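You operate a simulated robot arm through the tools that you are given. There is no shell and no other tool. Be economical: measure what you need, move in short steps, check, and stop when the job is done.

You are at the controls of a simulated two-armed robot. One attempt, no reset.

Task
Take the yellow box that says "753" from the green table and put it on the brown table. Screw the lid back on the green jar. Take the front housing on the green table and put it away on the middle shelf of the silver rack. Put the teal box marked "573" from the blue table on the top of the drawer box and the teal box marked "502" on the grey rear housing there. Put the green box labelled "657" from the blue table on the brown table and the green box that says "692" on the green table. Put the rectifier from the blue table on the middle shelf of the steel rack. Put the small grey tray on the blue table away on the press bench. Stack the blue box that says "303" from the blue table on top of the blue box that says "203". Stack the black box labelled "605" from the blue table on top of the black box that says "672". Stack the red box that says "520" from the middle shelf of the steel rack on top of the red box that says "562". Fetch the pink box that says "956" from the press bench and set it on the middle shelf of the silver rack. The order is free. Set down upright: teal box.

Only the result counts: the job must be done as asked and must still hold three seconds after the hand-in. Knocking over, shifting, dropping, spilling or breaking anything else fails it. Lids that push on must go on centred and level and be pressed home; caps that screw on are set level and turned clockwise until they are tight.

Robot
Two 7-joint arms with fingered hands on one trunk, on a base that drives. Base frame: it is fixed to the floor where the robot stands at the start and does not move with it; the origin is under the middle of the robot, x ahead of it, y to its left, z up; the surface under the hand at the start is at about z = 0.88. Readings come in m, degrees, newtons and seconds.
The left shoulder is at the start at [0.074, 0.128, 1.23], the right one opposite. Places, roughly: black box [-0.25, -2.25, 1]; blue box [-0.25, -2.25, 1]; brown table [1.1, 1.5, 0.9]; front housing (13x17x3 cm) [0.9, 0.5, 0.9]; green box [0.25, -1.25, 1]; green jar (8x8x11 cm) [0.8, 0.3, 0.9]; green table [0.6, 0, 0.9]; middle shelf of the silver rack [-8, 4.1, 0.9]; middle shelf of the steel rack [-1.1, -3.9, 0.9]; pink box [-6.5, 3.5, 1]; press bench [-6.4, 3.9, 0.9]; rear housing (10x10x3 cm) [0, -1.2, 0.9]; rectifier (7x3x7 cm) [0.1, -2, 0.9]; red box [-1.25, -3.75, 1]; small grey tray (15x11x3 cm) [-0.2, -2.1, 0.9]; teal box [0.25, -1.25, 1]; top of the drawer box (15x19 cm) [-2.28, -3.54, 1.04]; yellow box [0.5, 0, 1]. Payload 5 kg a hand.
The tool frame of a hand sits at the grasp point between the pads (the TCP): z along the fingers, y along the line on which they close. The tips reach 0.037 m beyond it. Largest opening 0.124 m; the body of the gripper starts 0.043 m behind the TCP. The gripper is a hand of 3 fingers: y runs from the thumb to the fingers, the wrist lies at [-0.021, -0.116, -0.203] in the tool frame.
Orientation is told as [roll, pitch, yaw] about the base's x, y, z axes, in that order, counted from this pose: with the fingers straight down and the wrist toward the robot, the tool's x, y and z point along [0, 1, 0], [1, 0, 0] and [0, 0, -1] of the base frame.

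Tools
- The arms move only by the tool play_rows. It takes "left_targets", "right_targets" or both (then of equal length, played together; a hand with none holds still); each is a list of rows, each an object (a shift or turn left out is 0) with "xyz": the shift along the tool's x, y, z in units of 30 mm (1.0 is 30 mm), a list of three; "dr": the turn, a rotation vector about the tool's x, y, z in units of 4 degrees (1.0 is 4 degrees), a list of three. In form: [{"xyz": [dx, dy, dz], "dr": [ax, ay, az]}, ...]. A call has 1 to 20 rows; each row shifts and turns the commanded pose from where the row before left it, along the tool's axes as they then stand. A call with a number of a shift or a turn outside -1 to 1 is refused whole. Rows are played at 5 a second. More than 0.05 m and 8.6 degrees between two rows, and nothing of the call is played. Where a pose cannot be reached the arm comes as near as it can. A force on the tool above 40 N (or 10 N above the force at the start of the call, whichever is more), or a blocked arm, ends the call early, and 0.2 s more pass. In this call time passes only in rows, and 0.2 s behind the last. It gives the time, the measured TCP pose, the force on the tool (base axes), the opening and the grip force at its end, in the units of the frame above (readings bear some noise), with the torque about the TCP (base axes, N m) and any sound that the robot's microphone picked up.
- Cameras (640 x 400 px; columns grow to the right, rows downward): "scene" is now at [0.2336, -0.0191, 1.3959]; the picture's right is [-0.21, -0.98, 0.00], its down [-0.58, 0.13, -0.80] and it looks along [0.78, -0.17, -0.60] (base axes); focal length 214 px, centre (320, 200). "left" rides on the left gripper at [-0.072, -0.104, -0.154] in its tool frame; the picture's right is [-0.83, -0.26, 0.49], its down [0.51, -0.72, 0.47] and it looks along [0.23, 0.64, 0.73] (tool axes); focal length 243 px, centre (320, 200). "right" rides on the right gripper at [0.072, -0.104, -0.154] in its tool frame; the picture's right is [-0.83, 0.26, -0.49], its down [-0.51, -0.72, 0.47] and it looks along [-0.23, 0.64, 0.73] (tool axes); focal length 243 px, centre (320, 200). There is no depth. A picture from a camera that has moved, and an enlarged one, comes with that camera's place and axes in the base frame and with its lens. The place of the scene camera against the robot may be out by one fixed shift of up to 0.012 m in any direction.
- snapshot(camera): a new picture of that camera. It takes no simulated time.
- move_column(by): slides the trunk up (or, below 0, down) by that many m; the arms and the scene camera ride with it, the base frame stays. It gives what a move gives, with no picture.
- base_move(legs): drives the robot by 1 to 6 legs, each [ahead, left, turn to the left] in m, m and degrees, along the robot's own axes; the way and the turn of a leg run together, so that a leg with both is an arc; at most 1.5 m and 180 degrees a leg. The arms and the cameras ride along, it lands a little off, and it stops where it bumps. It gives what a move gives.
- move_fingers(index, middle, thumb_bend, thumb_turn, hand): sets how far each is bent, from 0 (flat) to 1 (curled in); at 0.3 the hand is open as for a grip, at 0.7 the pads meet at the TCP. One left out holds its place. A second passes; each finger stops where it meets its share of the squeeze, and holds until it gets a number again. It is the only way to open and close the hand. It gives what a move gives, with no picture; readings hold the bend of each and the force on the fingers (four entries, about 0 where the hand has none), thumb and palm. thumb_turn goes from beside the hand (0) to across from the fingers (1), as for a grip.
- head_to(pan, tilt): turns the head with the scene camera to pan (to the left, within 80 degrees either way) and tilt (down, from -29 to 69), counted from straight ahead of the robot. It gives what a move gives.
- zoom(camera, box): a new picture of the part [left, top, right, bottom] of that camera's present view, enlarged. It takes no simulated time.
- hand_in(): hands the job in; it is judged then, once.

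Go step by step. Nothing tells you exact positions but the pictures and the camera data: compare them with the known pose of the tool, close in by small moves and look again before you grip or let go. The budget is 577 turns and 370 pictures, counting those below and the enlarged ones. Unless the task says otherwise, let go and move clear before handing in.

The tools are called as a command line: name --argument value ..., lists and objects as JSON in quotes. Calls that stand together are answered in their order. play_rows: Moves the arms, as the interface text tells. Its arguments: {"type":"object","properties":{"left_targets":{"type":"array","items":{"type":"object","properties":{"xyz":{"type":"array","items":{"type":"number"}},"dr":{"type":"array","items":{"type":"number"}}}}},"right_targets":{"type":"array","items":{"type":"object","properties":{"xyz":{"type":"array","items":{"type":"number"}},"dr":{"type":"array","items":{"type":"number"}}}}}},"required":[]} The other tools are called the same way: move_column (by) slides the trunk up or down; move_fingers (index, middle, thumb_bend, thumb_turn, hand) moves the fingers one by one; base_move (legs) drives the base; head_to (pan, tilt) turns the head that bears the scene camera; snapshot (camera) takes a picture; zoom (camera, box) takes an enlarged picture of a part of a camera's view; hand_in () hands the job in.

At the start:

```text
time_s: 0.0
left_ee_pos: [0.6353, -0.0748, 1.2486]
left_tool_rot: [0.0, -0.1, 0.0]
left_ft_force: [0.2, -0.3, -0.3]
left_moment: [0.02, -0.01, 0.03]
left_opening: 0.1239
left_finger_force: 0.0
left_shape: jaw
left_bend: [0.3, 0.3, 0.3, 0.98]
left_finger forces: [0.1, 0.0, 0.1, 0.0, 0.0, 0.1]
right_ee_pos: [0.4019, -0.5659, 1.273]
right_tool_rot: [-0.1, 0.1, 0.0]
right_ft_force: [0.5, 0.8, -0.2]
right_moment: [-0.02, -0.02, 0.0]
right_opening: 0.1235
right_finger_force: 0.0
right_shape: jaw
right_bend: [0.3, 0.3, 0.3, 0.98]
right_finger forces: [0.1, 0.1, 0.0, 0.1, 0.1, 0.0]
trunk travel left (down, up): [-0.425, 0.138]
robot x, y, heading: [0.0008, -0.0021, -0.2]
head pan, tilt: [-12.4, 36.5]
```

scene: 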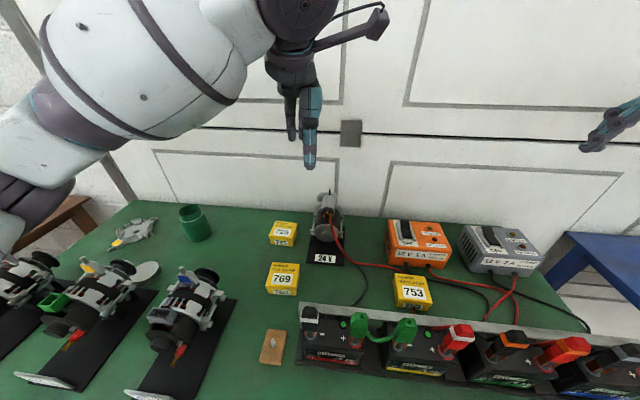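
right: 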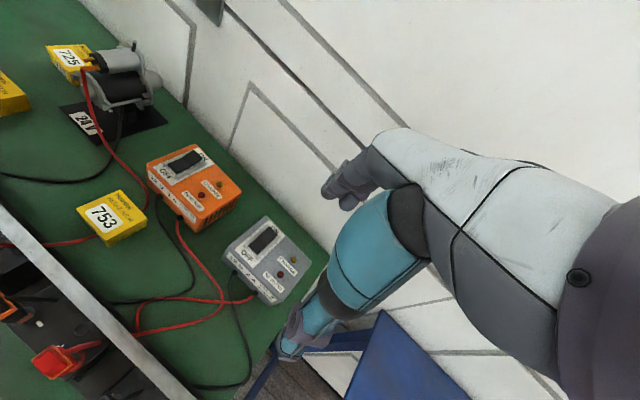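
left: 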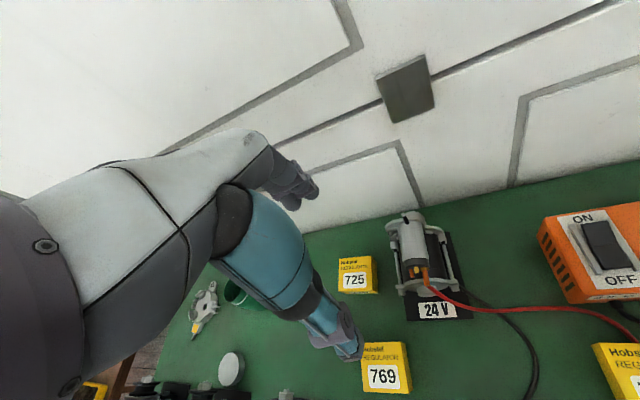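

I see the green table: yellow boxes 725, 769 and 753, the open green jar, the front housing, and perhaps a lid lying at about [0.67, 0.37]. I'll look closer first.

zoom --camera "scene" --box '[0, 180, 320, 400]'

head_to --pan 30 --tilt 45

snapshot --camera "scene"

```text
1.82 times, centred on (160, 290) of scene
camera zoom: at [0.2336, -0.0191, 1.3959], right [-0.21, -0.98, 0.0], down [-0.58, 0.13, -0.8], along [0.78, -0.17, -0.6], focal length 390 px, centre (611, 36)
```

zoom: 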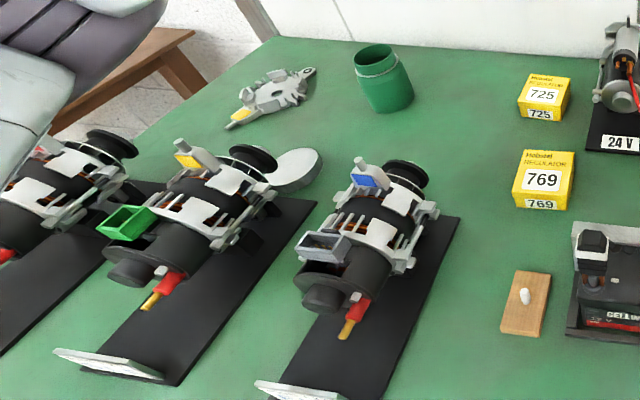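

```text
time_s: 1.1
left_ee_pos: [0.6355, -0.074, 1.2489]
left_tool_rot: [0.1, 0.1, 0.0]
left_ft_force: [-0.8, -0.9, 0.1]
left_moment: [-0.01, 0.01, -0.01]
left_opening: 0.1238
left_finger_force: 0.0
left_shape: jaw
left_bend: [0.3, 0.3, 0.3, 0.98]
left_finger forces: [0.0, 0.0, 0.0, 0.2, 0.1, 0.0]
right_ee_pos: [0.402, -0.565, 1.2752]
right_tool_rot: [0.0, 0.0, 0.0]
right_ft_force: [-0.2, -0.3, 0.3]
right_moment: [0.03, 0.0, -0.03]
right_opening: 0.1233
right_finger_force: 0.2
right_shape: jaw
right_bend: [0.3, 0.3, 0.3, 0.98]
right_finger forces: [0.0, 0.0, 0.0, 0.0, 0.0, 0.1]
trunk travel left (down, up): [-0.425, 0.138]
robot x, y, heading: [0.003, 0.0005, -0.0]
head pan, tilt: [30.0, 45.0]
```

```text
365 pictures are left
camera scene: at [0.2189, 0.0402, 1.3834], right [0.5, -0.87, 0.0], down [-0.61, -0.35, -0.71], along [0.61, 0.35, -0.71], focal length 214 px, centre (320, 200)
```

scene: 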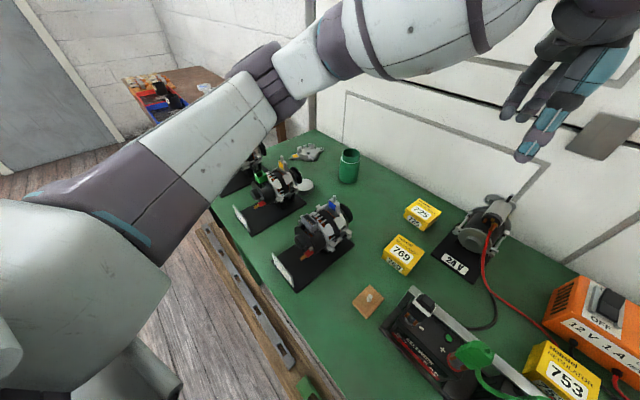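

The lid seems to be the pale disc near [0.68, 0.365]. Zooming with the left camera and with the scene camera.

zoom --camera "left" --box '[80, 270, 300, 400]'

zoom --camera "scene" --box '[220, 120, 400, 240]'

```text
2.91 times, centred on (190, 335) of left
camera zoom: at [0.5317, -0.1475, 1.402], right [-0.26, -0.83, -0.49], down [-0.72, 0.51, -0.47], along [0.64, 0.23, -0.73], focal length 706 px, centre (698, -193)
```

zoom: 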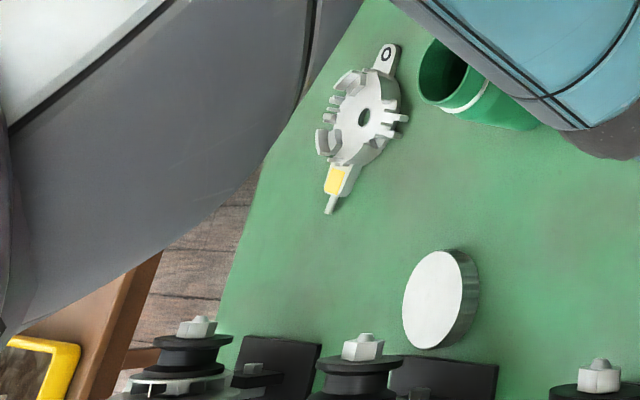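

```text
3.33 times, centred on (310, 180) of scene
camera zoom: at [0.2189, 0.0402, 1.3834], right [0.5, -0.87, 0.0], down [-0.61, -0.35, -0.71], along [0.61, 0.35, -0.71], focal length 715 px, centre (353, 267)
```

zoom: 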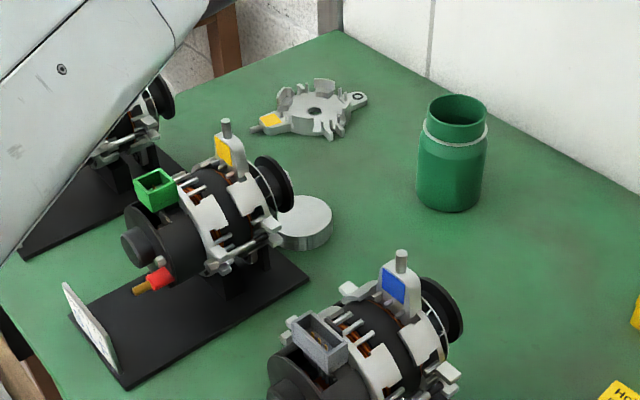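

The lid lies flat just ahead of the second alternator's pulley, at about [0.665, 0.36] with its top near z 0.905. I'll bring the left hand over it, then turn and lean it away from the pulley.

play_rows --left_targets '[{"xyz": [1, 0.07, 0.2]}, {"xyz": [1, 0.07, 0.2]}, {"xyz": [1, 0.07, 0.2]}, {"xyz": [1, 0.07, 0.2]}, {"xyz": [1, 0.07, 0.2]}, {"xyz": [1, 0.07, 0.2]}, {"xyz": [1, 0.07, 0.2]}, {"xyz": [1, 0.07, 0.2]}, {"xyz": [1, 0.07, 0.2]}, {"xyz": [1, 0.07, 0.2]}, {"xyz": [1, 0.07, 0.2]}, {"xyz": [1, 0.07, 0.2]}, {"xyz": [1, 0.07, 0.2]}, {"xyz": [1, 0.07, 0.2]}, {"xyz": [0.5, 0.07, 0.2]}]'

play_rows --left_targets '[{"dr": [0, 0, -1]}, {"dr": [0, 0, -1]}, {"dr": [0, 0, -1]}, {"dr": [0, 0, -1]}, {"dr": [0, 0, -1]}, {"dr": [0, 0, -1]}, {"dr": [0, 0, -1]}, {"dr": [0, 0, -1]}, {"dr": [0, 0, -1]}, {"dr": [0, 0, -1]}, {"dr": [0, 0, -1]}, {"dr": [0, 0, -1]}, {"dr": [0, 0, -1]}, {"dr": [0, 0, -1]}, {"dr": [0, 0, -1]}, {"dr": [0, 0, -1]}, {"dr": [0, 0, -1]}, {"dr": [0, 0, -1]}]'

snapshot --camera "left"

snapshot --camera "scene"

```text
time_s: 4.3
left_ee_pos: [0.6674, 0.3607, 1.1575]
left_tool_rot: [0.0, 0.0, 0.0]
left_ft_force: [-0.4, -0.9, -0.4]
left_moment: [-0.01, 0.0, 0.01]
left_opening: 0.1238
left_finger_force: 0.1
left_shape: jaw
left_bend: [0.3, 0.3, 0.3, 0.98]
left_finger forces: [0.0, 0.0, 0.0, 0.0, 0.0, 0.0]
right_ee_pos: [0.4002, -0.5638, 1.2746]
right_tool_rot: [-0.1, 0.1, 0.1]
right_ft_force: [-0.7, -0.4, -1.2]
right_moment: [0.03, 0.01, 0.02]
right_opening: 0.1236
right_finger_force: 0.1
right_shape: jaw
right_bend: [0.3, 0.3, 0.3, 0.98]
right_finger forces: [0.0, 0.0, 0.0, 0.1, 0.1, 0.0]
trunk travel left (down, up): [-0.425, 0.138]
robot x, y, heading: [-0.0046, 0.0039, 0.1]
head pan, tilt: [30.0, 45.0]
```

```text
time_s: 8.1
left_ee_pos: [0.6676, 0.3597, 1.1582]
left_tool_rot: [0.0, 0.0, 72.0]
left_ft_force: [-0.2, -0.3, 0.0]
left_moment: [-0.01, -0.02, 0.0]
left_opening: 0.1233
left_finger_force: 0.0
left_shape: jaw
left_bend: [0.3, 0.3, 0.3, 0.98]
left_finger forces: [0.0, 0.0, 0.0, 0.0, 0.0, 0.0]
right_ee_pos: [0.4038, -0.5656, 1.2738]
right_tool_rot: [-0.1, 0.0, 0.0]
right_ft_force: [0.4, -0.2, -0.5]
right_moment: [0.03, -0.01, -0.01]
right_opening: 0.1236
right_finger_force: 0.0
right_shape: jaw
right_bend: [0.3, 0.3, 0.3, 0.98]
right_finger forces: [0.0, 0.0, 0.0, 0.0, 0.0, 0.0]
trunk travel left (down, up): [-0.425, 0.138]
robot x, y, heading: [0.0015, -0.0002, -0.0]
head pan, tilt: [30.0, 45.0]
```

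```text
362 pictures are left
camera left: at [0.7044, 0.2381, 1.3118], right [0.71, -0.5, -0.49], down [-0.7, -0.53, -0.47], along [-0.02, 0.68, -0.73], focal length 243 px, centre (320, 200)
```

left: 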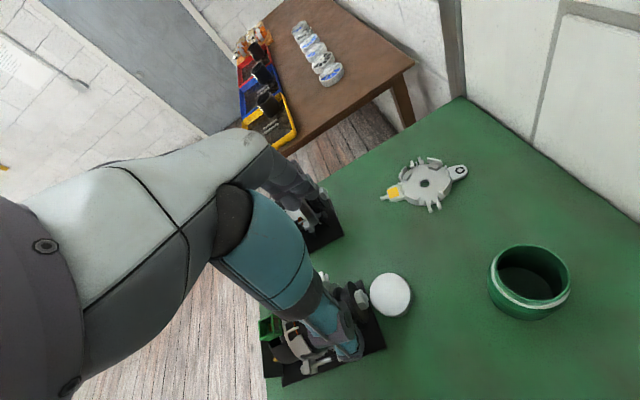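

```text
361 pictures are left
camera scene: at [0.2189, 0.0397, 1.3834], right [0.5, -0.87, 0.0], down [-0.61, -0.35, -0.71], along [0.61, 0.35, -0.71], focal length 214 px, centre (320, 200)
```

scene: 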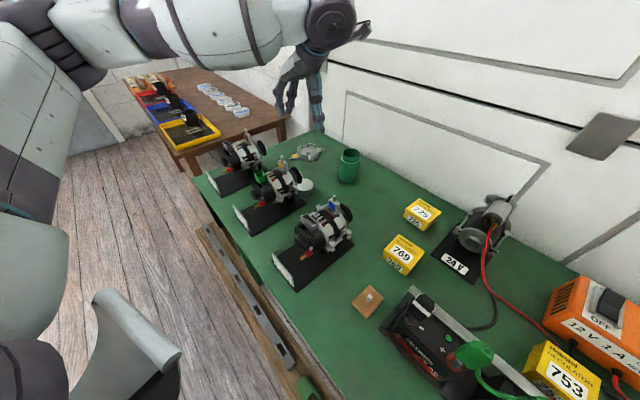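

Reach is fine; the lid is at about [0.671, 0.366]. Now I lean the palm away from the pulley by 30° and descend partway.

play_rows --left_targets '[{"dr": [0, 0.94, 0]}, {"dr": [0, 0.94, 0]}, {"dr": [0, 0.94, 0]}, {"dr": [0, 0.94, 0]}, {"dr": [0, 0.94, 0]}, {"dr": [0, 0.94, 0]}, {"dr": [0, 0.94, 0]}, {"dr": [0, 0.94, 0], "xyz": [0, 0.2, 0]}, {"xyz": [-0.5, 0, 0.866]}, {"xyz": [-0.5, 0, 0.866]}, {"xyz": [-0.5, 0, 0.866]}, {"xyz": [-0.5, 0, 0.866]}]'

snapshot --camera "left"

zoom --camera "scene" --box '[220, 60, 400, 260]'

```text
time_s: 10.7
left_ee_pos: [0.6699, 0.3685, 1.0377]
left_tool_rot: [30.2, 0.0, 72.1]
left_ft_force: [0.7, 0.8, -0.5]
left_moment: [0.0, -0.03, 0.0]
left_opening: 0.1238
left_finger_force: 0.0
left_shape: jaw
left_bend: [0.3, 0.3, 0.3, 0.98]
left_finger forces: [0.0, 0.0, 0.1, 0.0, 0.0, 0.1]
right_ee_pos: [0.4027, -0.5648, 1.2734]
right_tool_rot: [-0.1, 0.0, 0.0]
right_ft_force: [0.6, 0.6, 0.4]
right_moment: [-0.04, 0.05, 0.0]
right_opening: 0.1234
right_finger_force: 0.0
right_shape: jaw
right_bend: [0.3, 0.3, 0.3, 0.98]
right_finger forces: [0.0, 0.0, 0.1, 0.1, 0.0, 0.1]
trunk travel left (down, up): [-0.425, 0.138]
robot x, y, heading: [-0.0002, 0.0036, 0.0]
head pan, tilt: [30.0, 45.0]
```

```text
360 pictures are left
camera left: at [0.7711, 0.2255, 1.1347], right [0.37, -0.4, -0.84], down [-0.86, -0.48, -0.15], along [-0.34, 0.78, -0.52], focal length 243 px, centre (320, 200)
```

left: 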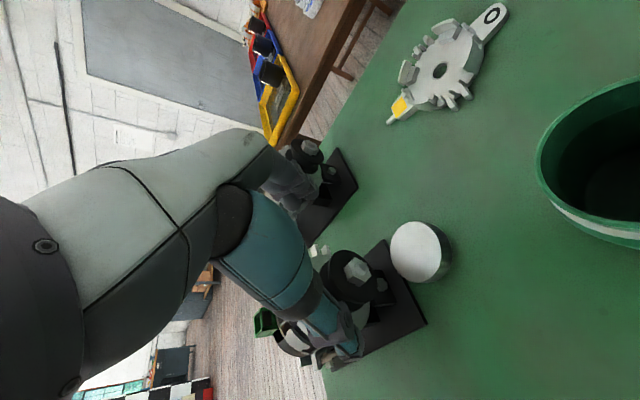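

```text
2.00 times, centred on (310, 160) of scene
camera zoom: at [0.22, 0.0413, 1.3832], right [0.5, -0.87, 0.0], down [-0.61, -0.35, -0.71], along [0.61, 0.35, -0.71], focal length 429 px, centre (340, 280)
```

zoom: 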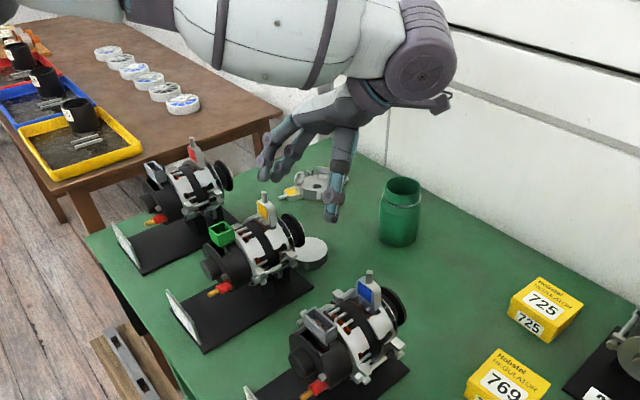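

The camera would pass close above the jar, so I'll reduce the lean to 20° and descend further.

play_rows --left_targets '[{"dr": [0, -0.85, 0]}, {"dr": [0, -0.85, 0]}, {"dr": [0, -0.85, 0]}, {"xyz": [-0.34, 0, 0.94]}, {"xyz": [-0.34, 0, 0.94]}]'

snapshot --camera "left"

zoom --camera "scene" --box '[240, 100, 380, 220]'

```text
time_s: 11.9
left_ee_pos: [0.6688, 0.3671, 0.9763]
left_tool_rot: [19.8, 0.1, 72.0]
left_ft_force: [0.3, 0.9, -0.1]
left_moment: [-0.01, 0.0, 0.03]
left_opening: 0.1236
left_finger_force: 0.1
left_shape: jaw
left_bend: [0.3, 0.3, 0.3, 0.98]
left_finger forces: [0.0, 0.1, 0.1, 0.0, 0.0, 0.1]
right_ee_pos: [0.4034, -0.5653, 1.2734]
right_tool_rot: [0.0, 0.0, 0.0]
right_ft_force: [-0.3, 0.8, 0.6]
right_moment: [0.0, 0.0, -0.01]
right_opening: 0.1235
right_finger_force: 0.0
right_shape: jaw
right_bend: [0.3, 0.3, 0.3, 0.98]
right_finger forces: [0.0, 0.0, 0.0, 0.1, 0.0, 0.1]
trunk travel left (down, up): [-0.425, 0.138]
robot x, y, heading: [0.002, -0.0022, -0.1]
head pan, tilt: [30.0, 45.0]
```

```text
358 pictures are left
camera left: at [0.7521, 0.2305, 1.0973], right [0.5, -0.44, -0.74], down [-0.83, -0.49, -0.27], along [-0.25, 0.75, -0.61], focal length 243 px, centre (320, 200)
```

left: 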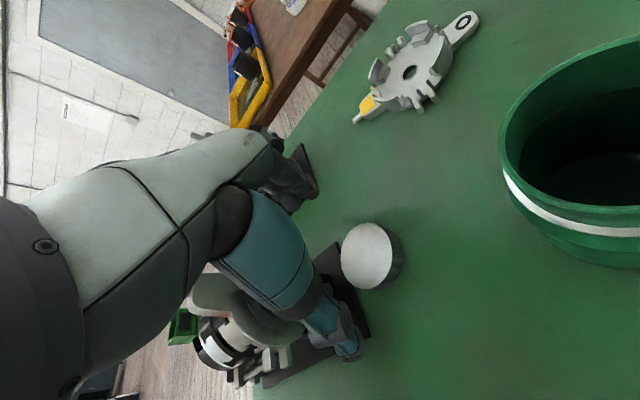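

```text
3.33 times, centred on (310, 160) of scene
camera zoom: at [0.22, 0.0411, 1.3832], right [0.5, -0.87, 0.0], down [-0.61, -0.35, -0.71], along [0.61, 0.35, -0.71], focal length 715 px, centre (353, 333)
```

zoom: 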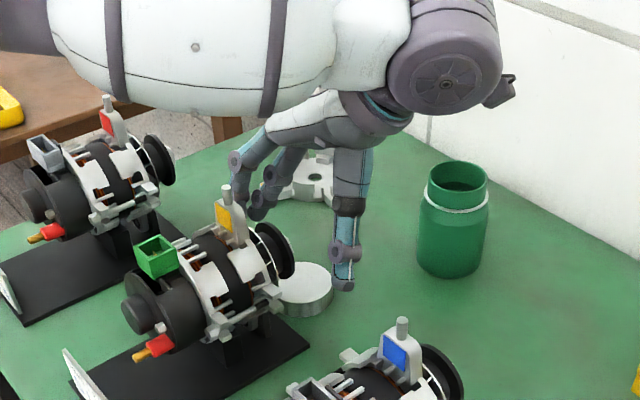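

The thumb and fingers straddle the lid. Descending to the table level and closing.

play_rows --left_targets '[{"xyz": [-0.34, -0.1, 0.94]}, {"xyz": [-0.28, 0, 0.78]}]'

move_fingers --hand "left" --index 0.7 --middle 0.7 --thumb_bend 0.7

snapshot --camera "left"

zoom --camera "scene" --box '[240, 100, 380, 220]'

```text
time_s: 12.5
left_ee_pos: [0.6687, 0.3619, 0.9233]
left_tool_rot: [20.0, 0.1, 72.0]
left_ft_force: [0.1, 0.5, -0.1]
left_moment: [0.01, 0.02, 0.01]
left_opening: 0.1236
left_finger_force: 0.2
left_shape: jaw
left_bend: [0.3, 0.3, 0.3, 0.98]
left_finger forces: [0.0, 0.0, 0.0, 0.0, 0.0, 0.0]
right_ee_pos: [0.4027, -0.5638, 1.2746]
right_tool_rot: [0.1, 0.0, -0.1]
right_ft_force: [0.3, 0.3, 0.2]
right_moment: [-0.01, 0.02, -0.02]
right_opening: 0.1237
right_finger_force: 0.0
right_shape: jaw
right_bend: [0.3, 0.3, 0.3, 0.98]
right_finger forces: [0.0, 0.0, 0.0, 0.0, 0.1, 0.0]
trunk travel left (down, up): [-0.425, 0.138]
robot x, y, heading: [0.0011, 0.001, 0.2]
head pan, tilt: [30.0, 45.0]
```

```text
time_s: 13.5
left_ee_pos: [0.6666, 0.3621, 0.9263]
left_tool_rot: [19.8, 0.1, 72.0]
left_ft_force: [-0.1, 2.5, 7.6]
left_moment: [0.14, -0.05, -0.04]
left_opening: 0.0642
left_finger_force: 23.3
left_shape: fingers
left_bend: [0.52, 0.62, 0.54, 0.96]
left_finger forces: [15.9, 9.8, 0.0, 0.0, 21.3, 0.0]
right_ee_pos: [0.4016, -0.566, 1.2736]
right_tool_rot: [0.0, 0.0, 0.0]
right_ft_force: [0.7, 0.8, 0.1]
right_moment: [0.02, 0.03, 0.0]
right_opening: 0.1237
right_finger_force: 0.0
right_shape: jaw
right_bend: [0.3, 0.3, 0.3, 0.98]
right_finger forces: [0.1, 0.0, 0.0, 0.0, 0.0, 0.1]
trunk travel left (down, up): [-0.425, 0.138]
robot x, y, heading: [0.0014, -0.0041, 0.1]
head pan, tilt: [30.0, 45.0]
```

```text
356 pictures are left
camera left: at [0.7492, 0.2259, 1.0447], right [0.5, -0.44, -0.74], down [-0.83, -0.49, -0.27], along [-0.25, 0.75, -0.61], focal length 243 px, centre (320, 200)
```

left: 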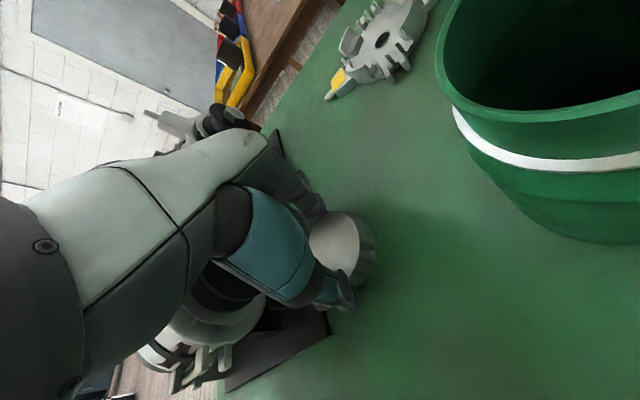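

```text
3.33 times, centred on (310, 160) of scene
camera zoom: at [0.2182, 0.0402, 1.3835], right [0.5, -0.87, 0.0], down [-0.61, -0.35, -0.71], along [0.61, 0.35, -0.71], focal length 715 px, centre (353, 333)
```

zoom: 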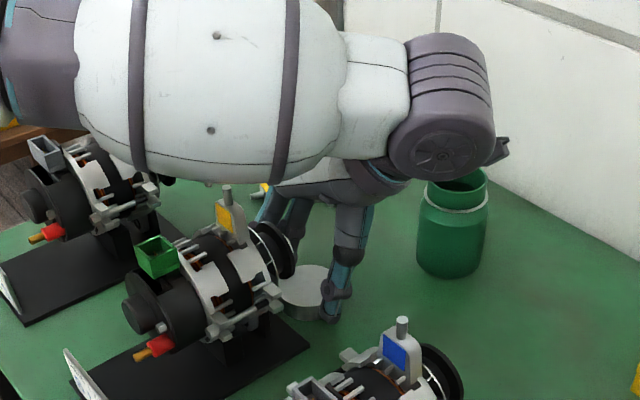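

The lid is gripped (64 mm). Lifting it straight up to z≈1.08.

play_rows --left_targets '[{"xyz": [0.34, 0, -0.94]}, {"xyz": [0.34, 0, -0.94]}, {"xyz": [0.34, 0, -0.94]}, {"xyz": [0.34, 0, -0.94]}, {"xyz": [0.34, 0, -0.94]}]'

snapshot --camera "left"

zoom --camera "scene" --box '[240, 60, 400, 200]'

```text
time_s: 14.7
left_ee_pos: [0.6678, 0.3642, 1.075]
left_tool_rot: [19.8, 0.0, 72.0]
left_ft_force: [0.0, -0.1, -0.4]
left_moment: [0.05, 0.0, -0.03]
left_opening: 0.0641
left_finger_force: 21.6
left_shape: fingers
left_bend: [0.52, 0.62, 0.54, 0.96]
left_finger forces: [12.5, 8.9, 0.0, 0.0, 21.8, 0.0]
right_ee_pos: [0.4012, -0.5667, 1.2742]
right_tool_rot: [0.1, -0.1, -0.1]
right_ft_force: [-1.3, -0.8, -0.7]
right_moment: [0.01, -0.01, 0.02]
right_opening: 0.1238
right_finger_force: 0.1
right_shape: jaw
right_bend: [0.3, 0.3, 0.3, 0.98]
right_finger forces: [0.0, 0.0, 0.1, 0.0, 0.1, 0.1]
trunk travel left (down, up): [-0.425, 0.138]
robot x, y, heading: [-0.0004, 0.002, -0.3]
head pan, tilt: [30.0, 45.0]
```

```text
354 pictures are left
camera left: at [0.7492, 0.2278, 1.1951], right [0.5, -0.44, -0.75], down [-0.83, -0.49, -0.27], along [-0.25, 0.75, -0.61], focal length 243 px, centre (320, 200)
```

left: 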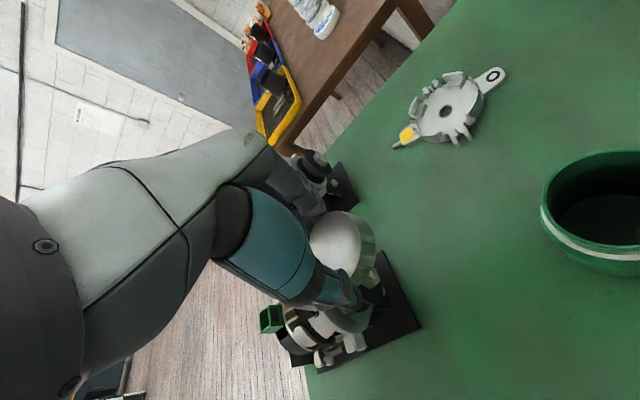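

```text
2.86 times, centred on (320, 130) of scene
camera zoom: at [0.2177, 0.0396, 1.3836], right [0.5, -0.87, 0.0], down [-0.61, -0.35, -0.71], along [0.61, 0.35, -0.71], focal length 613 px, centre (320, 400)
```

zoom: 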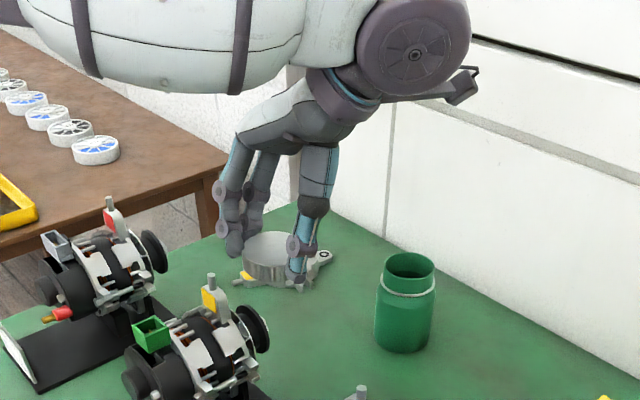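

The lid is held level. Shifting it over the jar, about (0.129, -0.095) away.

play_rows --left_targets '[{"xyz": [-0.95, -0.33, -0.35]}, {"xyz": [-0.95, -0.33, -0.35]}, {"xyz": [-0.95, -0.33, -0.35]}, {"xyz": [-0.95, -0.33, -0.35]}, {"xyz": [-0.95, -0.33, -0.35]}]'

snapshot --camera "left"

zoom --camera "scene" --box '[280, 80, 400, 200]'

```text
time_s: 15.9
left_ee_pos: [0.7977, 0.2682, 1.0743]
left_tool_rot: [20.0, -0.1, 72.0]
left_ft_force: [1.0, -0.5, -0.6]
left_moment: [0.04, 0.0, -0.01]
left_opening: 0.0638
left_finger_force: 22.0
left_shape: fingers
left_bend: [0.52, 0.63, 0.54, 0.96]
left_finger forces: [12.4, 9.0, 0.0, 0.0, 21.7, 0.0]
right_ee_pos: [0.4046, -0.5668, 1.2734]
right_tool_rot: [0.1, 0.1, 0.0]
right_ft_force: [-0.3, -0.7, -0.3]
right_moment: [0.02, 0.03, 0.04]
right_opening: 0.1236
right_finger_force: 0.1
right_shape: jaw
right_bend: [0.3, 0.3, 0.3, 0.98]
right_finger forces: [0.0, 0.0, 0.0, 0.1, 0.1, 0.0]
trunk travel left (down, up): [-0.425, 0.138]
robot x, y, heading: [-0.0018, 0.0026, 0.1]
head pan, tilt: [30.0, 45.0]
```

```text
352 pictures are left
camera left: at [0.8801, 0.1314, 1.1942], right [0.5, -0.44, -0.75], down [-0.83, -0.49, -0.27], along [-0.25, 0.75, -0.61], focal length 243 px, centre (320, 200)
```

left: 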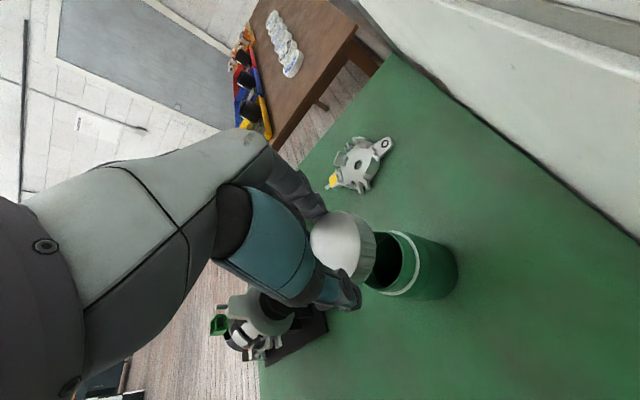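

```text
3.33 times, centred on (340, 140) of scene
camera zoom: at [0.2202, 0.0386, 1.3832], right [0.5, -0.87, 0.0], down [-0.61, -0.35, -0.71], along [0.61, 0.35, -0.71], focal length 715 px, centre (253, 400)
```

zoom: 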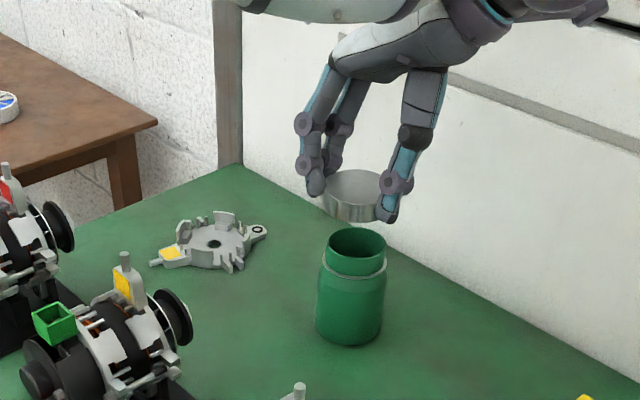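

Nearly over the jar. Lowering to just above the mouth, where parallax matters little, and comparing again.

play_rows --left_targets '[{"xyz": [-0.34, 0, 0.94]}]'

zoom --camera "left" --box '[260, 180, 480, 320]'

zoom --camera "scene" --box '[310, 110, 400, 180]'

```text
time_s: 16.3
left_ee_pos: [0.7969, 0.2686, 1.0437]
left_tool_rot: [20.0, 0.2, 72.1]
left_ft_force: [0.5, 0.1, 0.3]
left_moment: [-0.01, 0.04, 0.02]
left_opening: 0.0641
left_finger_force: 21.2
left_shape: fingers
left_bend: [0.52, 0.63, 0.54, 0.96]
left_finger forces: [12.5, 9.0, 0.0, 0.0, 21.7, 0.0]
right_ee_pos: [0.4047, -0.5644, 1.274]
right_tool_rot: [0.1, 0.1, 0.0]
right_ft_force: [-0.4, 0.0, 0.1]
right_moment: [-0.02, 0.02, -0.03]
right_opening: 0.1234
right_finger_force: 0.0
right_shape: jaw
right_bend: [0.3, 0.3, 0.3, 0.98]
right_finger forces: [0.0, 0.0, 0.1, 0.0, 0.0, 0.0]
trunk travel left (down, up): [-0.425, 0.138]
robot x, y, heading: [-0.001, 0.0005, 0.1]
head pan, tilt: [30.0, 45.0]
```

```text
2.86 times, centred on (370, 250) of left
camera zoom: at [0.8807, 0.1329, 1.1643], right [0.5, -0.44, -0.75], down [-0.83, -0.49, -0.27], along [-0.25, 0.75, -0.61], focal length 693 px, centre (177, 57)
```

zoom: 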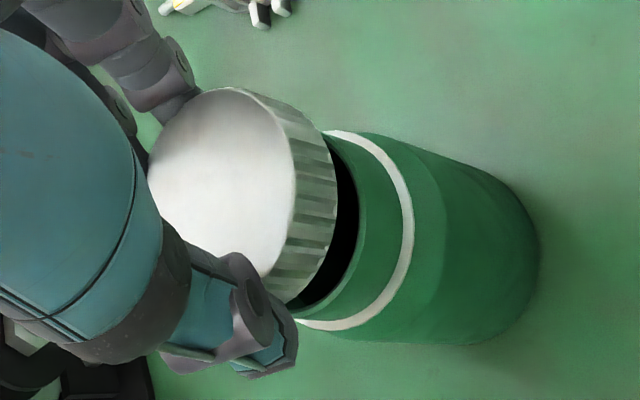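

```text
5.71 times, centred on (355, 145) of scene
camera zoom: at [0.2205, 0.0411, 1.383], right [0.5, -0.87, 0.0], down [-0.61, -0.35, -0.71], along [0.61, 0.35, -0.71], focal length 1226 px, centre (120, 514)
```

zoom: 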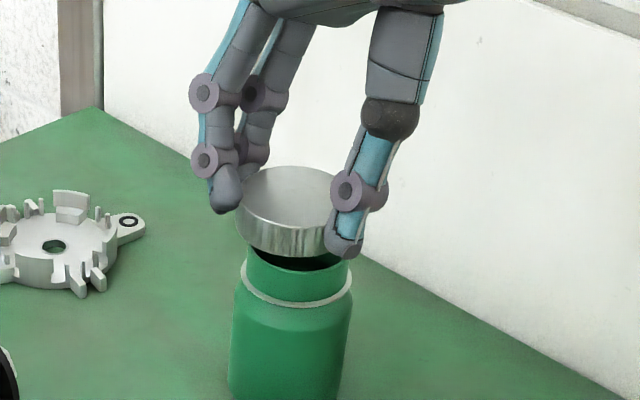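

The comparison says the lid still needs about 6 mm in −y. Correcting and rechecking.

play_rows --left_targets '[{"xyz": [-0.09, -0.18, -0.03]}]'

zoom --camera "left" --box '[260, 180, 480, 320]'

zoom --camera "scene" --box '[310, 110, 400, 180]'

```text
time_s: 16.7
left_ee_pos: [0.7978, 0.2627, 1.0454]
left_tool_rot: [19.9, -0.1, 72.1]
left_ft_force: [0.3, 0.7, -0.8]
left_moment: [-0.02, -0.03, 0.02]
left_opening: 0.0639
left_finger_force: 21.5
left_shape: fingers
left_bend: [0.52, 0.63, 0.54, 0.96]
left_finger forces: [12.5, 8.9, 0.0, 0.1, 21.6, 0.0]
right_ee_pos: [0.4017, -0.5665, 1.2745]
right_tool_rot: [0.0, 0.0, 0.0]
right_ft_force: [-0.8, -0.3, -0.1]
right_moment: [0.0, 0.01, 0.0]
right_opening: 0.1238
right_finger_force: 0.0
right_shape: jaw
right_bend: [0.3, 0.3, 0.3, 0.98]
right_finger forces: [0.0, 0.1, 0.0, 0.0, 0.0, 0.0]
trunk travel left (down, up): [-0.425, 0.138]
robot x, y, heading: [0.0014, 0.0016, -0.2]
head pan, tilt: [30.0, 45.0]
```

```text
2.86 times, centred on (370, 250) of left
camera zoom: at [0.8793, 0.1261, 1.1654], right [0.5, -0.44, -0.75], down [-0.83, -0.49, -0.27], along [-0.25, 0.75, -0.61], focal length 693 px, centre (177, 57)
```

zoom: 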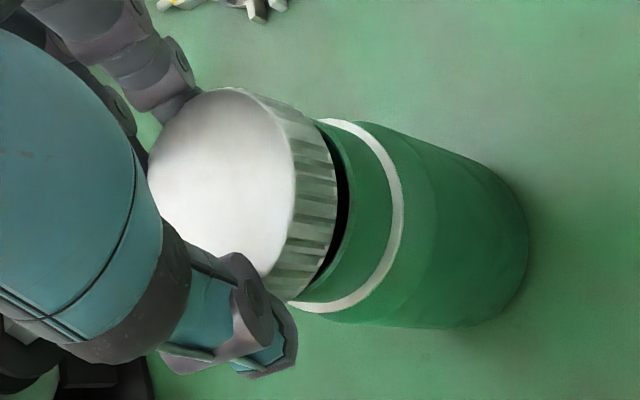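

```text
5.71 times, centred on (355, 145) of scene
camera zoom: at [0.2182, 0.0398, 1.3835], right [0.5, -0.87, 0.0], down [-0.61, -0.35, -0.71], along [0.61, 0.35, -0.71], focal length 1226 px, centre (120, 514)
```

zoom: 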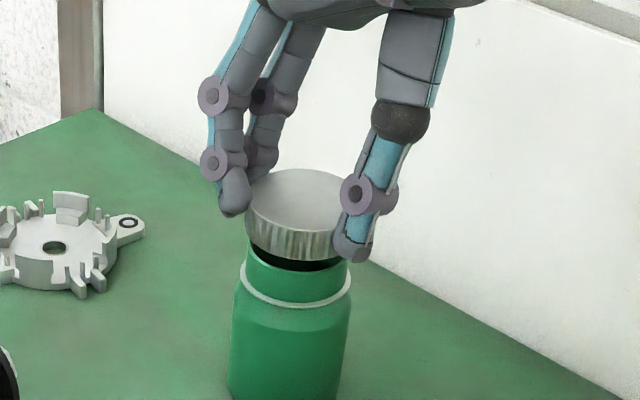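

Both views now show the lid coaxial with the jar. Lowering gently until contact.

play_rows --left_targets '[{"xyz": [-0.085, 0, 0.235]}, {"xyz": [-0.085, 0, 0.235]}]'

zoom --camera "scene" --box '[310, 110, 400, 180]'

```text
time_s: 17.3
left_ee_pos: [0.7986, 0.2623, 1.0298]
left_tool_rot: [19.9, -0.1, 72.0]
left_ft_force: [0.1, -0.1, -0.1]
left_moment: [-0.02, -0.03, -0.01]
left_opening: 0.0639
left_finger_force: 21.6
left_shape: fingers
left_bend: [0.52, 0.63, 0.54, 0.96]
left_finger forces: [12.5, 9.0, 0.0, 0.1, 21.6, 0.0]
right_ee_pos: [0.4018, -0.5643, 1.2741]
right_tool_rot: [0.0, 0.0, 0.0]
right_ft_force: [0.5, 0.2, -0.1]
right_moment: [0.0, 0.01, -0.02]
right_opening: 0.1237
right_finger_force: 0.0
right_shape: jaw
right_bend: [0.3, 0.3, 0.3, 0.98]
right_finger forces: [0.0, 0.0, 0.0, 0.1, 0.0, 0.0]
trunk travel left (down, up): [-0.425, 0.138]
robot x, y, heading: [0.0016, -0.0022, 0.2]
head pan, tilt: [30.0, 45.0]
```

```text
5.71 times, centred on (355, 145) of scene
camera zoom: at [0.219, 0.0403, 1.3834], right [0.5, -0.87, 0.0], down [-0.61, -0.35, -0.71], along [0.61, 0.35, -0.71], focal length 1226 px, centre (120, 514)
```

zoom: 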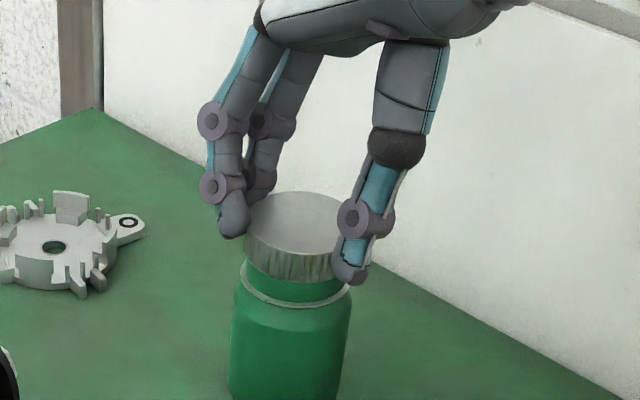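

play_rows --left_targets '[{"xyz": [-0.05, 0, 0.14]}, {"xyz": [-0.05, 0, 0.14]}, {"xyz": [-0.05, 0, 0.14]}]'

zoom --camera "scene" --box '[310, 110, 400, 180]'

```text
time_s: 18.1
left_ee_pos: [0.7969, 0.2623, 1.0199]
left_tool_rot: [19.7, -0.1, 72.0]
left_ft_force: [0.8, 0.5, 8.7]
left_moment: [-0.1, 0.05, 0.02]
left_opening: 0.064
left_finger_force: 22.1
left_shape: fingers
left_bend: [0.52, 0.63, 0.54, 0.96]
left_finger forces: [13.1, 10.0, 0.0, 0.0, 21.4, 0.0]
right_ee_pos: [0.4008, -0.5652, 1.275]
right_tool_rot: [0.1, -0.2, 0.0]
right_ft_force: [0.1, -0.1, 0.1]
right_moment: [0.0, -0.01, 0.01]
right_opening: 0.1239
right_finger_force: 0.1
right_shape: jaw
right_bend: [0.3, 0.3, 0.3, 0.98]
right_finger forces: [0.0, 0.1, 0.0, 0.0, 0.0, 0.0]
trunk travel left (down, up): [-0.425, 0.138]
robot x, y, heading: [0.005, -0.0004, 0.3]
head pan, tilt: [30.0, 45.0]
```

```text
5.71 times, centred on (355, 145) of scene
camera zoom: at [0.2175, 0.0401, 1.3838], right [0.5, -0.87, 0.0], down [-0.61, -0.35, -0.71], along [0.61, 0.35, -0.71], focal length 1226 px, centre (120, 514)
```

zoom: 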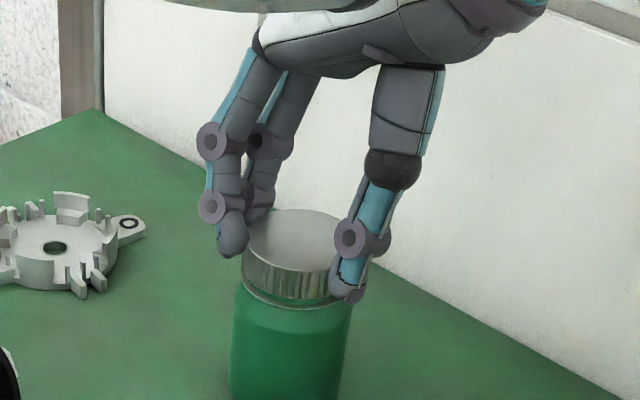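

Contact at ~9 N with the lid over the neck. Now turning clockwise about the jar axis.

play_rows --left_targets '[{"xyz": [-0.015, 0.022, 0], "dr": [-0.34, 0, 0.94]}, {"xyz": [-0.015, 0.022, 0], "dr": [-0.34, 0, 0.94]}, {"xyz": [-0.015, 0.022, 0], "dr": [-0.34, 0, 0.94]}, {"xyz": [-0.015, 0.022, 0], "dr": [-0.34, 0, 0.94]}, {"xyz": [-0.015, 0.022, 0], "dr": [-0.34, 0, 0.94]}, {"xyz": [-0.015, 0.022, 0], "dr": [-0.34, 0, 0.94]}, {"xyz": [-0.015, 0.022, 0], "dr": [-0.34, 0, 0.94]}, {"xyz": [-0.015, 0.022, 0], "dr": [-0.34, 0, 0.94]}, {"xyz": [-0.015, 0.022, 0], "dr": [-0.34, 0, 0.94]}, {"xyz": [-0.015, 0.022, 0], "dr": [-0.34, 0, 0.94]}]'

zoom --camera "scene" --box '[310, 110, 400, 180]'

```text
time_s: 20.3
left_ee_pos: [0.8032, 0.2651, 1.0167]
left_tool_rot: [19.9, -0.2, 32.1]
left_ft_force: [-2.6, -4.5, 17.3]
left_moment: [-0.23, 0.34, 0.08]
left_opening: 0.0636
left_finger_force: 22.6
left_shape: fingers
left_bend: [0.53, 0.64, 0.55, 0.96]
left_finger forces: [11.0, 9.2, 0.1, 0.0, 24.2, 0.0]
right_ee_pos: [0.401, -0.5664, 1.2743]
right_tool_rot: [-0.1, -0.1, 0.1]
right_ft_force: [0.4, -0.6, 1.1]
right_moment: [-0.02, 0.01, 0.0]
right_opening: 0.1237
right_finger_force: 0.1
right_shape: jaw
right_bend: [0.3, 0.3, 0.3, 0.98]
right_finger forces: [0.1, 0.0, 0.0, 0.0, 0.0, 0.0]
trunk travel left (down, up): [-0.425, 0.138]
robot x, y, heading: [-0.0014, -0.0034, -0.0]
head pan, tilt: [30.0, 45.0]
```

```text
5.71 times, centred on (355, 145) of scene
camera zoom: at [0.216, 0.0393, 1.3839], right [0.5, -0.87, 0.0], down [-0.61, -0.35, -0.71], along [0.61, 0.35, -0.71], focal length 1226 px, centre (120, 514)
```

zoom: 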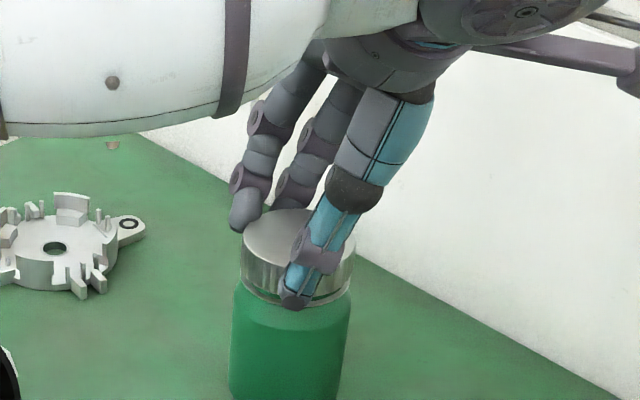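

Turning works, clockwise, and the lid sank slightly. Continuing another 80°.

play_rows --left_targets '[{"xyz": [-0.015, 0.022, 0], "dr": [-0.34, 0, 0.94]}, {"xyz": [-0.015, 0.022, 0], "dr": [-0.34, 0, 0.94]}, {"xyz": [-0.015, 0.022, 0], "dr": [-0.34, 0, 0.94]}, {"xyz": [-0.015, 0.022, 0], "dr": [-0.34, 0, 0.94]}, {"xyz": [-0.015, 0.022, 0], "dr": [-0.34, 0, 0.94]}, {"xyz": [-0.015, 0.022, 0], "dr": [-0.34, 0, 0.94]}, {"xyz": [-0.015, 0.022, 0], "dr": [-0.34, 0, 0.94]}, {"xyz": [-0.015, 0.022, 0], "dr": [-0.34, 0, 0.94]}, {"xyz": [-0.015, 0.022, 0], "dr": [-0.34, 0, 0.94]}, {"xyz": [-0.015, 0.022, 0], "dr": [-0.34, 0, 0.94]}, {"xyz": [-0.015, 0.022, 0], "dr": [-0.34, 0, 0.94]}, {"xyz": [-0.015, 0.022, 0], "dr": [-0.34, 0, 0.94]}, {"xyz": [-0.015, 0.022, 0], "dr": [-0.34, 0, 0.94]}, {"xyz": [-0.015, 0.022, 0], "dr": [-0.34, 0, 0.94]}, {"xyz": [-0.015, 0.022, 0], "dr": [-0.34, 0, 0.94]}, {"xyz": [-0.015, 0.022, 0], "dr": [-0.34, 0, 0.94]}, {"xyz": [-0.015, 0.022, 0], "dr": [-0.34, 0, 0.94]}, {"xyz": [-0.015, 0.022, 0], "dr": [-0.34, 0, 0.94]}, {"xyz": [-0.015, 0.022, 0], "dr": [-0.34, 0, 0.94]}, {"xyz": [-0.015, 0.022, 0], "dr": [-0.34, 0, 0.94]}]'

zoom --camera "scene" --box '[310, 110, 400, 180]'

```text
time_s: 24.5
left_ee_pos: [0.8147, 0.2573, 1.0156]
left_tool_rot: [20.1, -0.1, -48.0]
left_ft_force: [-6.4, 2.1, 25.3]
left_moment: [0.38, 0.41, 0.03]
left_opening: 0.0634
left_finger_force: 22.7
left_shape: fingers
left_bend: [0.53, 0.64, 0.55, 0.97]
left_finger forces: [10.6, 9.4, 0.0, 0.1, 25.2, 0.1]
right_ee_pos: [0.3971, -0.5648, 1.2755]
right_tool_rot: [-0.1, -0.1, 0.1]
right_ft_force: [-0.1, -0.2, -0.7]
right_moment: [0.03, 0.02, 0.01]
right_opening: 0.1235
right_finger_force: 0.0
right_shape: jaw
right_bend: [0.3, 0.3, 0.3, 0.98]
right_finger forces: [0.0, 0.1, 0.0, 0.1, 0.0, 0.0]
trunk travel left (down, up): [-0.425, 0.138]
robot x, y, heading: [-0.001, 0.0002, 0.0]
head pan, tilt: [30.0, 45.0]
```

```text
5.71 times, centred on (355, 145) of scene
camera zoom: at [0.2148, 0.0396, 1.3841], right [0.5, -0.87, 0.0], down [-0.61, -0.35, -0.71], along [0.61, 0.35, -0.71], focal length 1226 px, centre (120, 514)
```

zoom: 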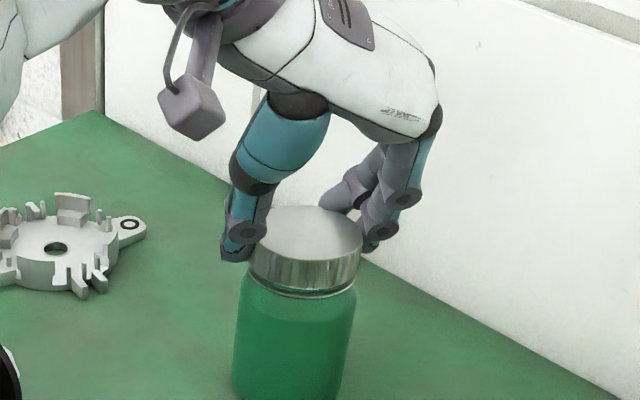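

The jar crept a few mm but the lid turns with low torque and sinks. Continuing to turn.

play_rows --left_targets '[{"xyz": [-0.015, 0.022, 0], "dr": [-0.34, 0, 0.94]}, {"xyz": [-0.015, 0.022, 0], "dr": [-0.34, 0, 0.94]}, {"xyz": [-0.015, 0.022, 0], "dr": [-0.34, 0, 0.94]}, {"xyz": [-0.015, 0.022, 0], "dr": [-0.34, 0, 0.94]}, {"xyz": [-0.015, 0.022, 0], "dr": [-0.34, 0, 0.94]}, {"xyz": [-0.015, 0.022, 0], "dr": [-0.34, 0, 0.94]}, {"xyz": [-0.015, 0.022, 0], "dr": [-0.34, 0, 0.94]}, {"xyz": [-0.015, 0.022, 0], "dr": [-0.34, 0, 0.94]}, {"xyz": [-0.015, 0.022, 0], "dr": [-0.34, 0, 0.94]}, {"xyz": [-0.015, 0.022, 0], "dr": [-0.34, 0, 0.94]}]'

zoom --camera "scene" --box '[310, 110, 400, 180]'

zoom --camera "left" --box '[260, 180, 480, 320]'

```text
time_s: 26.7
left_ee_pos: [0.8138, 0.2499, 1.0121]
left_tool_rot: [20.2, 0.0, -87.9]
left_ft_force: [-4.0, 4.7, 30.3]
left_moment: [0.48, 0.03, 0.06]
left_opening: 0.063
left_finger_force: 23.6
left_shape: fingers
left_bend: [0.53, 0.64, 0.55, 0.97]
left_finger forces: [10.8, 9.9, 0.0, 0.0, 25.5, 0.0]
right_ee_pos: [0.3976, -0.5646, 1.275]
right_tool_rot: [0.0, -0.1, 0.0]
right_ft_force: [0.6, -0.6, -0.1]
right_moment: [-0.02, -0.02, 0.02]
right_opening: 0.1234
right_finger_force: 0.1
right_shape: jaw
right_bend: [0.3, 0.3, 0.3, 0.98]
right_finger forces: [0.0, 0.0, 0.1, 0.0, 0.1, 0.0]
trunk travel left (down, up): [-0.425, 0.138]
robot x, y, heading: [0.0007, -0.0003, 0.1]
head pan, tilt: [30.0, 45.0]
```

```text
5.71 times, centred on (355, 145) of scene
camera zoom: at [0.2148, 0.0398, 1.3841], right [0.5, -0.87, 0.0], down [-0.61, -0.35, -0.71], along [0.61, 0.35, -0.71], focal length 1226 px, centre (120, 514)
```

zoom: 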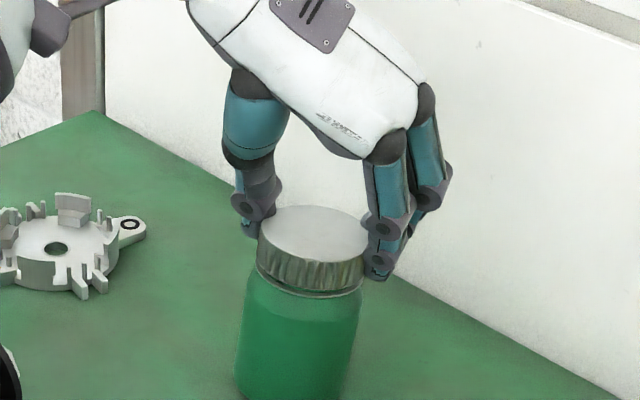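

```text
2.86 times, centred on (370, 250) of left
camera zoom: at [0.6898, 0.3501, 1.1333], right [-0.62, 0.24, -0.75], down [0.61, 0.74, -0.27], along [0.49, -0.62, -0.61], focal length 693 px, centre (177, 57)
```

zoom: 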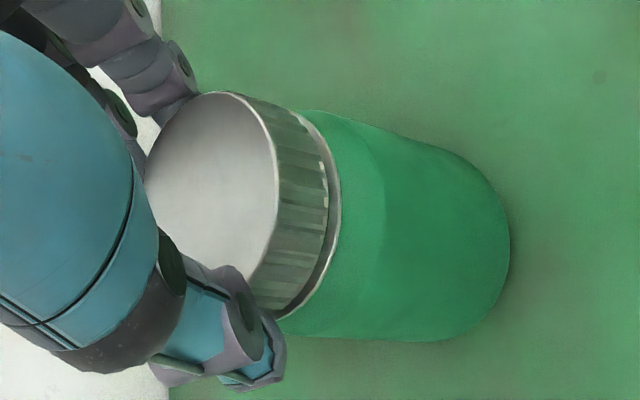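

The lid is almost at the ring. I'll relax the side load a bit and keep turning.

play_rows --left_targets '[{"xyz": [-0.04, -0.1, -0.08]}, {"xyz": [-0.008, 0.017, 0], "dr": [-0.34, 0, 0.94]}, {"xyz": [-0.008, 0.017, 0], "dr": [-0.34, 0, 0.94]}, {"xyz": [-0.008, 0.017, 0], "dr": [-0.34, 0, 0.94]}, {"xyz": [-0.008, 0.017, 0], "dr": [-0.34, 0, 0.94]}, {"xyz": [-0.008, 0.017, 0], "dr": [-0.34, 0, 0.94]}, {"xyz": [-0.008, 0.017, 0], "dr": [-0.34, 0, 0.94]}, {"xyz": [-0.008, 0.017, 0], "dr": [-0.34, 0, 0.94]}, {"xyz": [-0.008, 0.017, 0], "dr": [-0.34, 0, 0.94]}, {"xyz": [-0.008, 0.017, 0], "dr": [-0.34, 0, 0.94]}, {"xyz": [-0.008, 0.017, 0], "dr": [-0.34, 0, 0.94]}]'

zoom --camera "scene" --box '[310, 110, 400, 180]'

```text
time_s: 29.1
left_ee_pos: [0.8091, 0.2478, 1.0135]
left_tool_rot: [20.1, 0.1, -128.0]
left_ft_force: [-3.0, 2.8, 21.3]
left_moment: [0.03, 0.06, 0.04]
left_opening: 0.0628
left_finger_force: 22.1
left_shape: fingers
left_bend: [0.53, 0.64, 0.55, 0.96]
left_finger forces: [12.7, 9.1, 0.1, 0.0, 22.1, 0.1]
right_ee_pos: [0.3989, -0.5645, 1.2753]
right_tool_rot: [0.0, 0.0, 0.0]
right_ft_force: [0.5, 0.6, 0.4]
right_moment: [0.02, 0.01, 0.01]
right_opening: 0.1237
right_finger_force: 0.0
right_shape: jaw
right_bend: [0.3, 0.3, 0.3, 0.98]
right_finger forces: [0.1, 0.1, 0.0, 0.0, 0.0, 0.0]
trunk travel left (down, up): [-0.425, 0.138]
robot x, y, heading: [-0.0042, 0.0012, 0.2]
head pan, tilt: [30.0, 45.0]
```

```text
5.71 times, centred on (355, 145) of scene
camera zoom: at [0.2162, 0.0395, 1.3839], right [0.5, -0.87, 0.0], down [-0.61, -0.35, -0.71], along [0.61, 0.35, -0.71], focal length 1226 px, centre (120, 514)
```

zoom: 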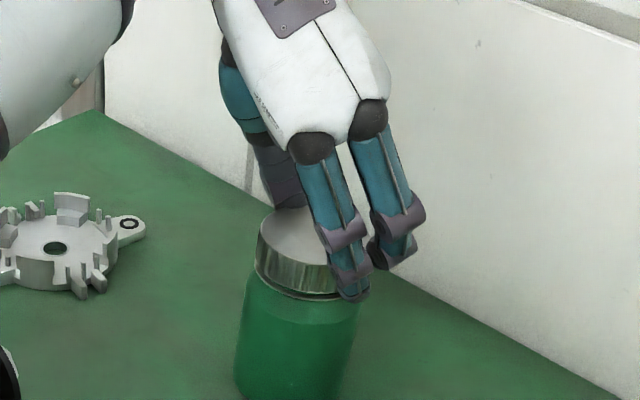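

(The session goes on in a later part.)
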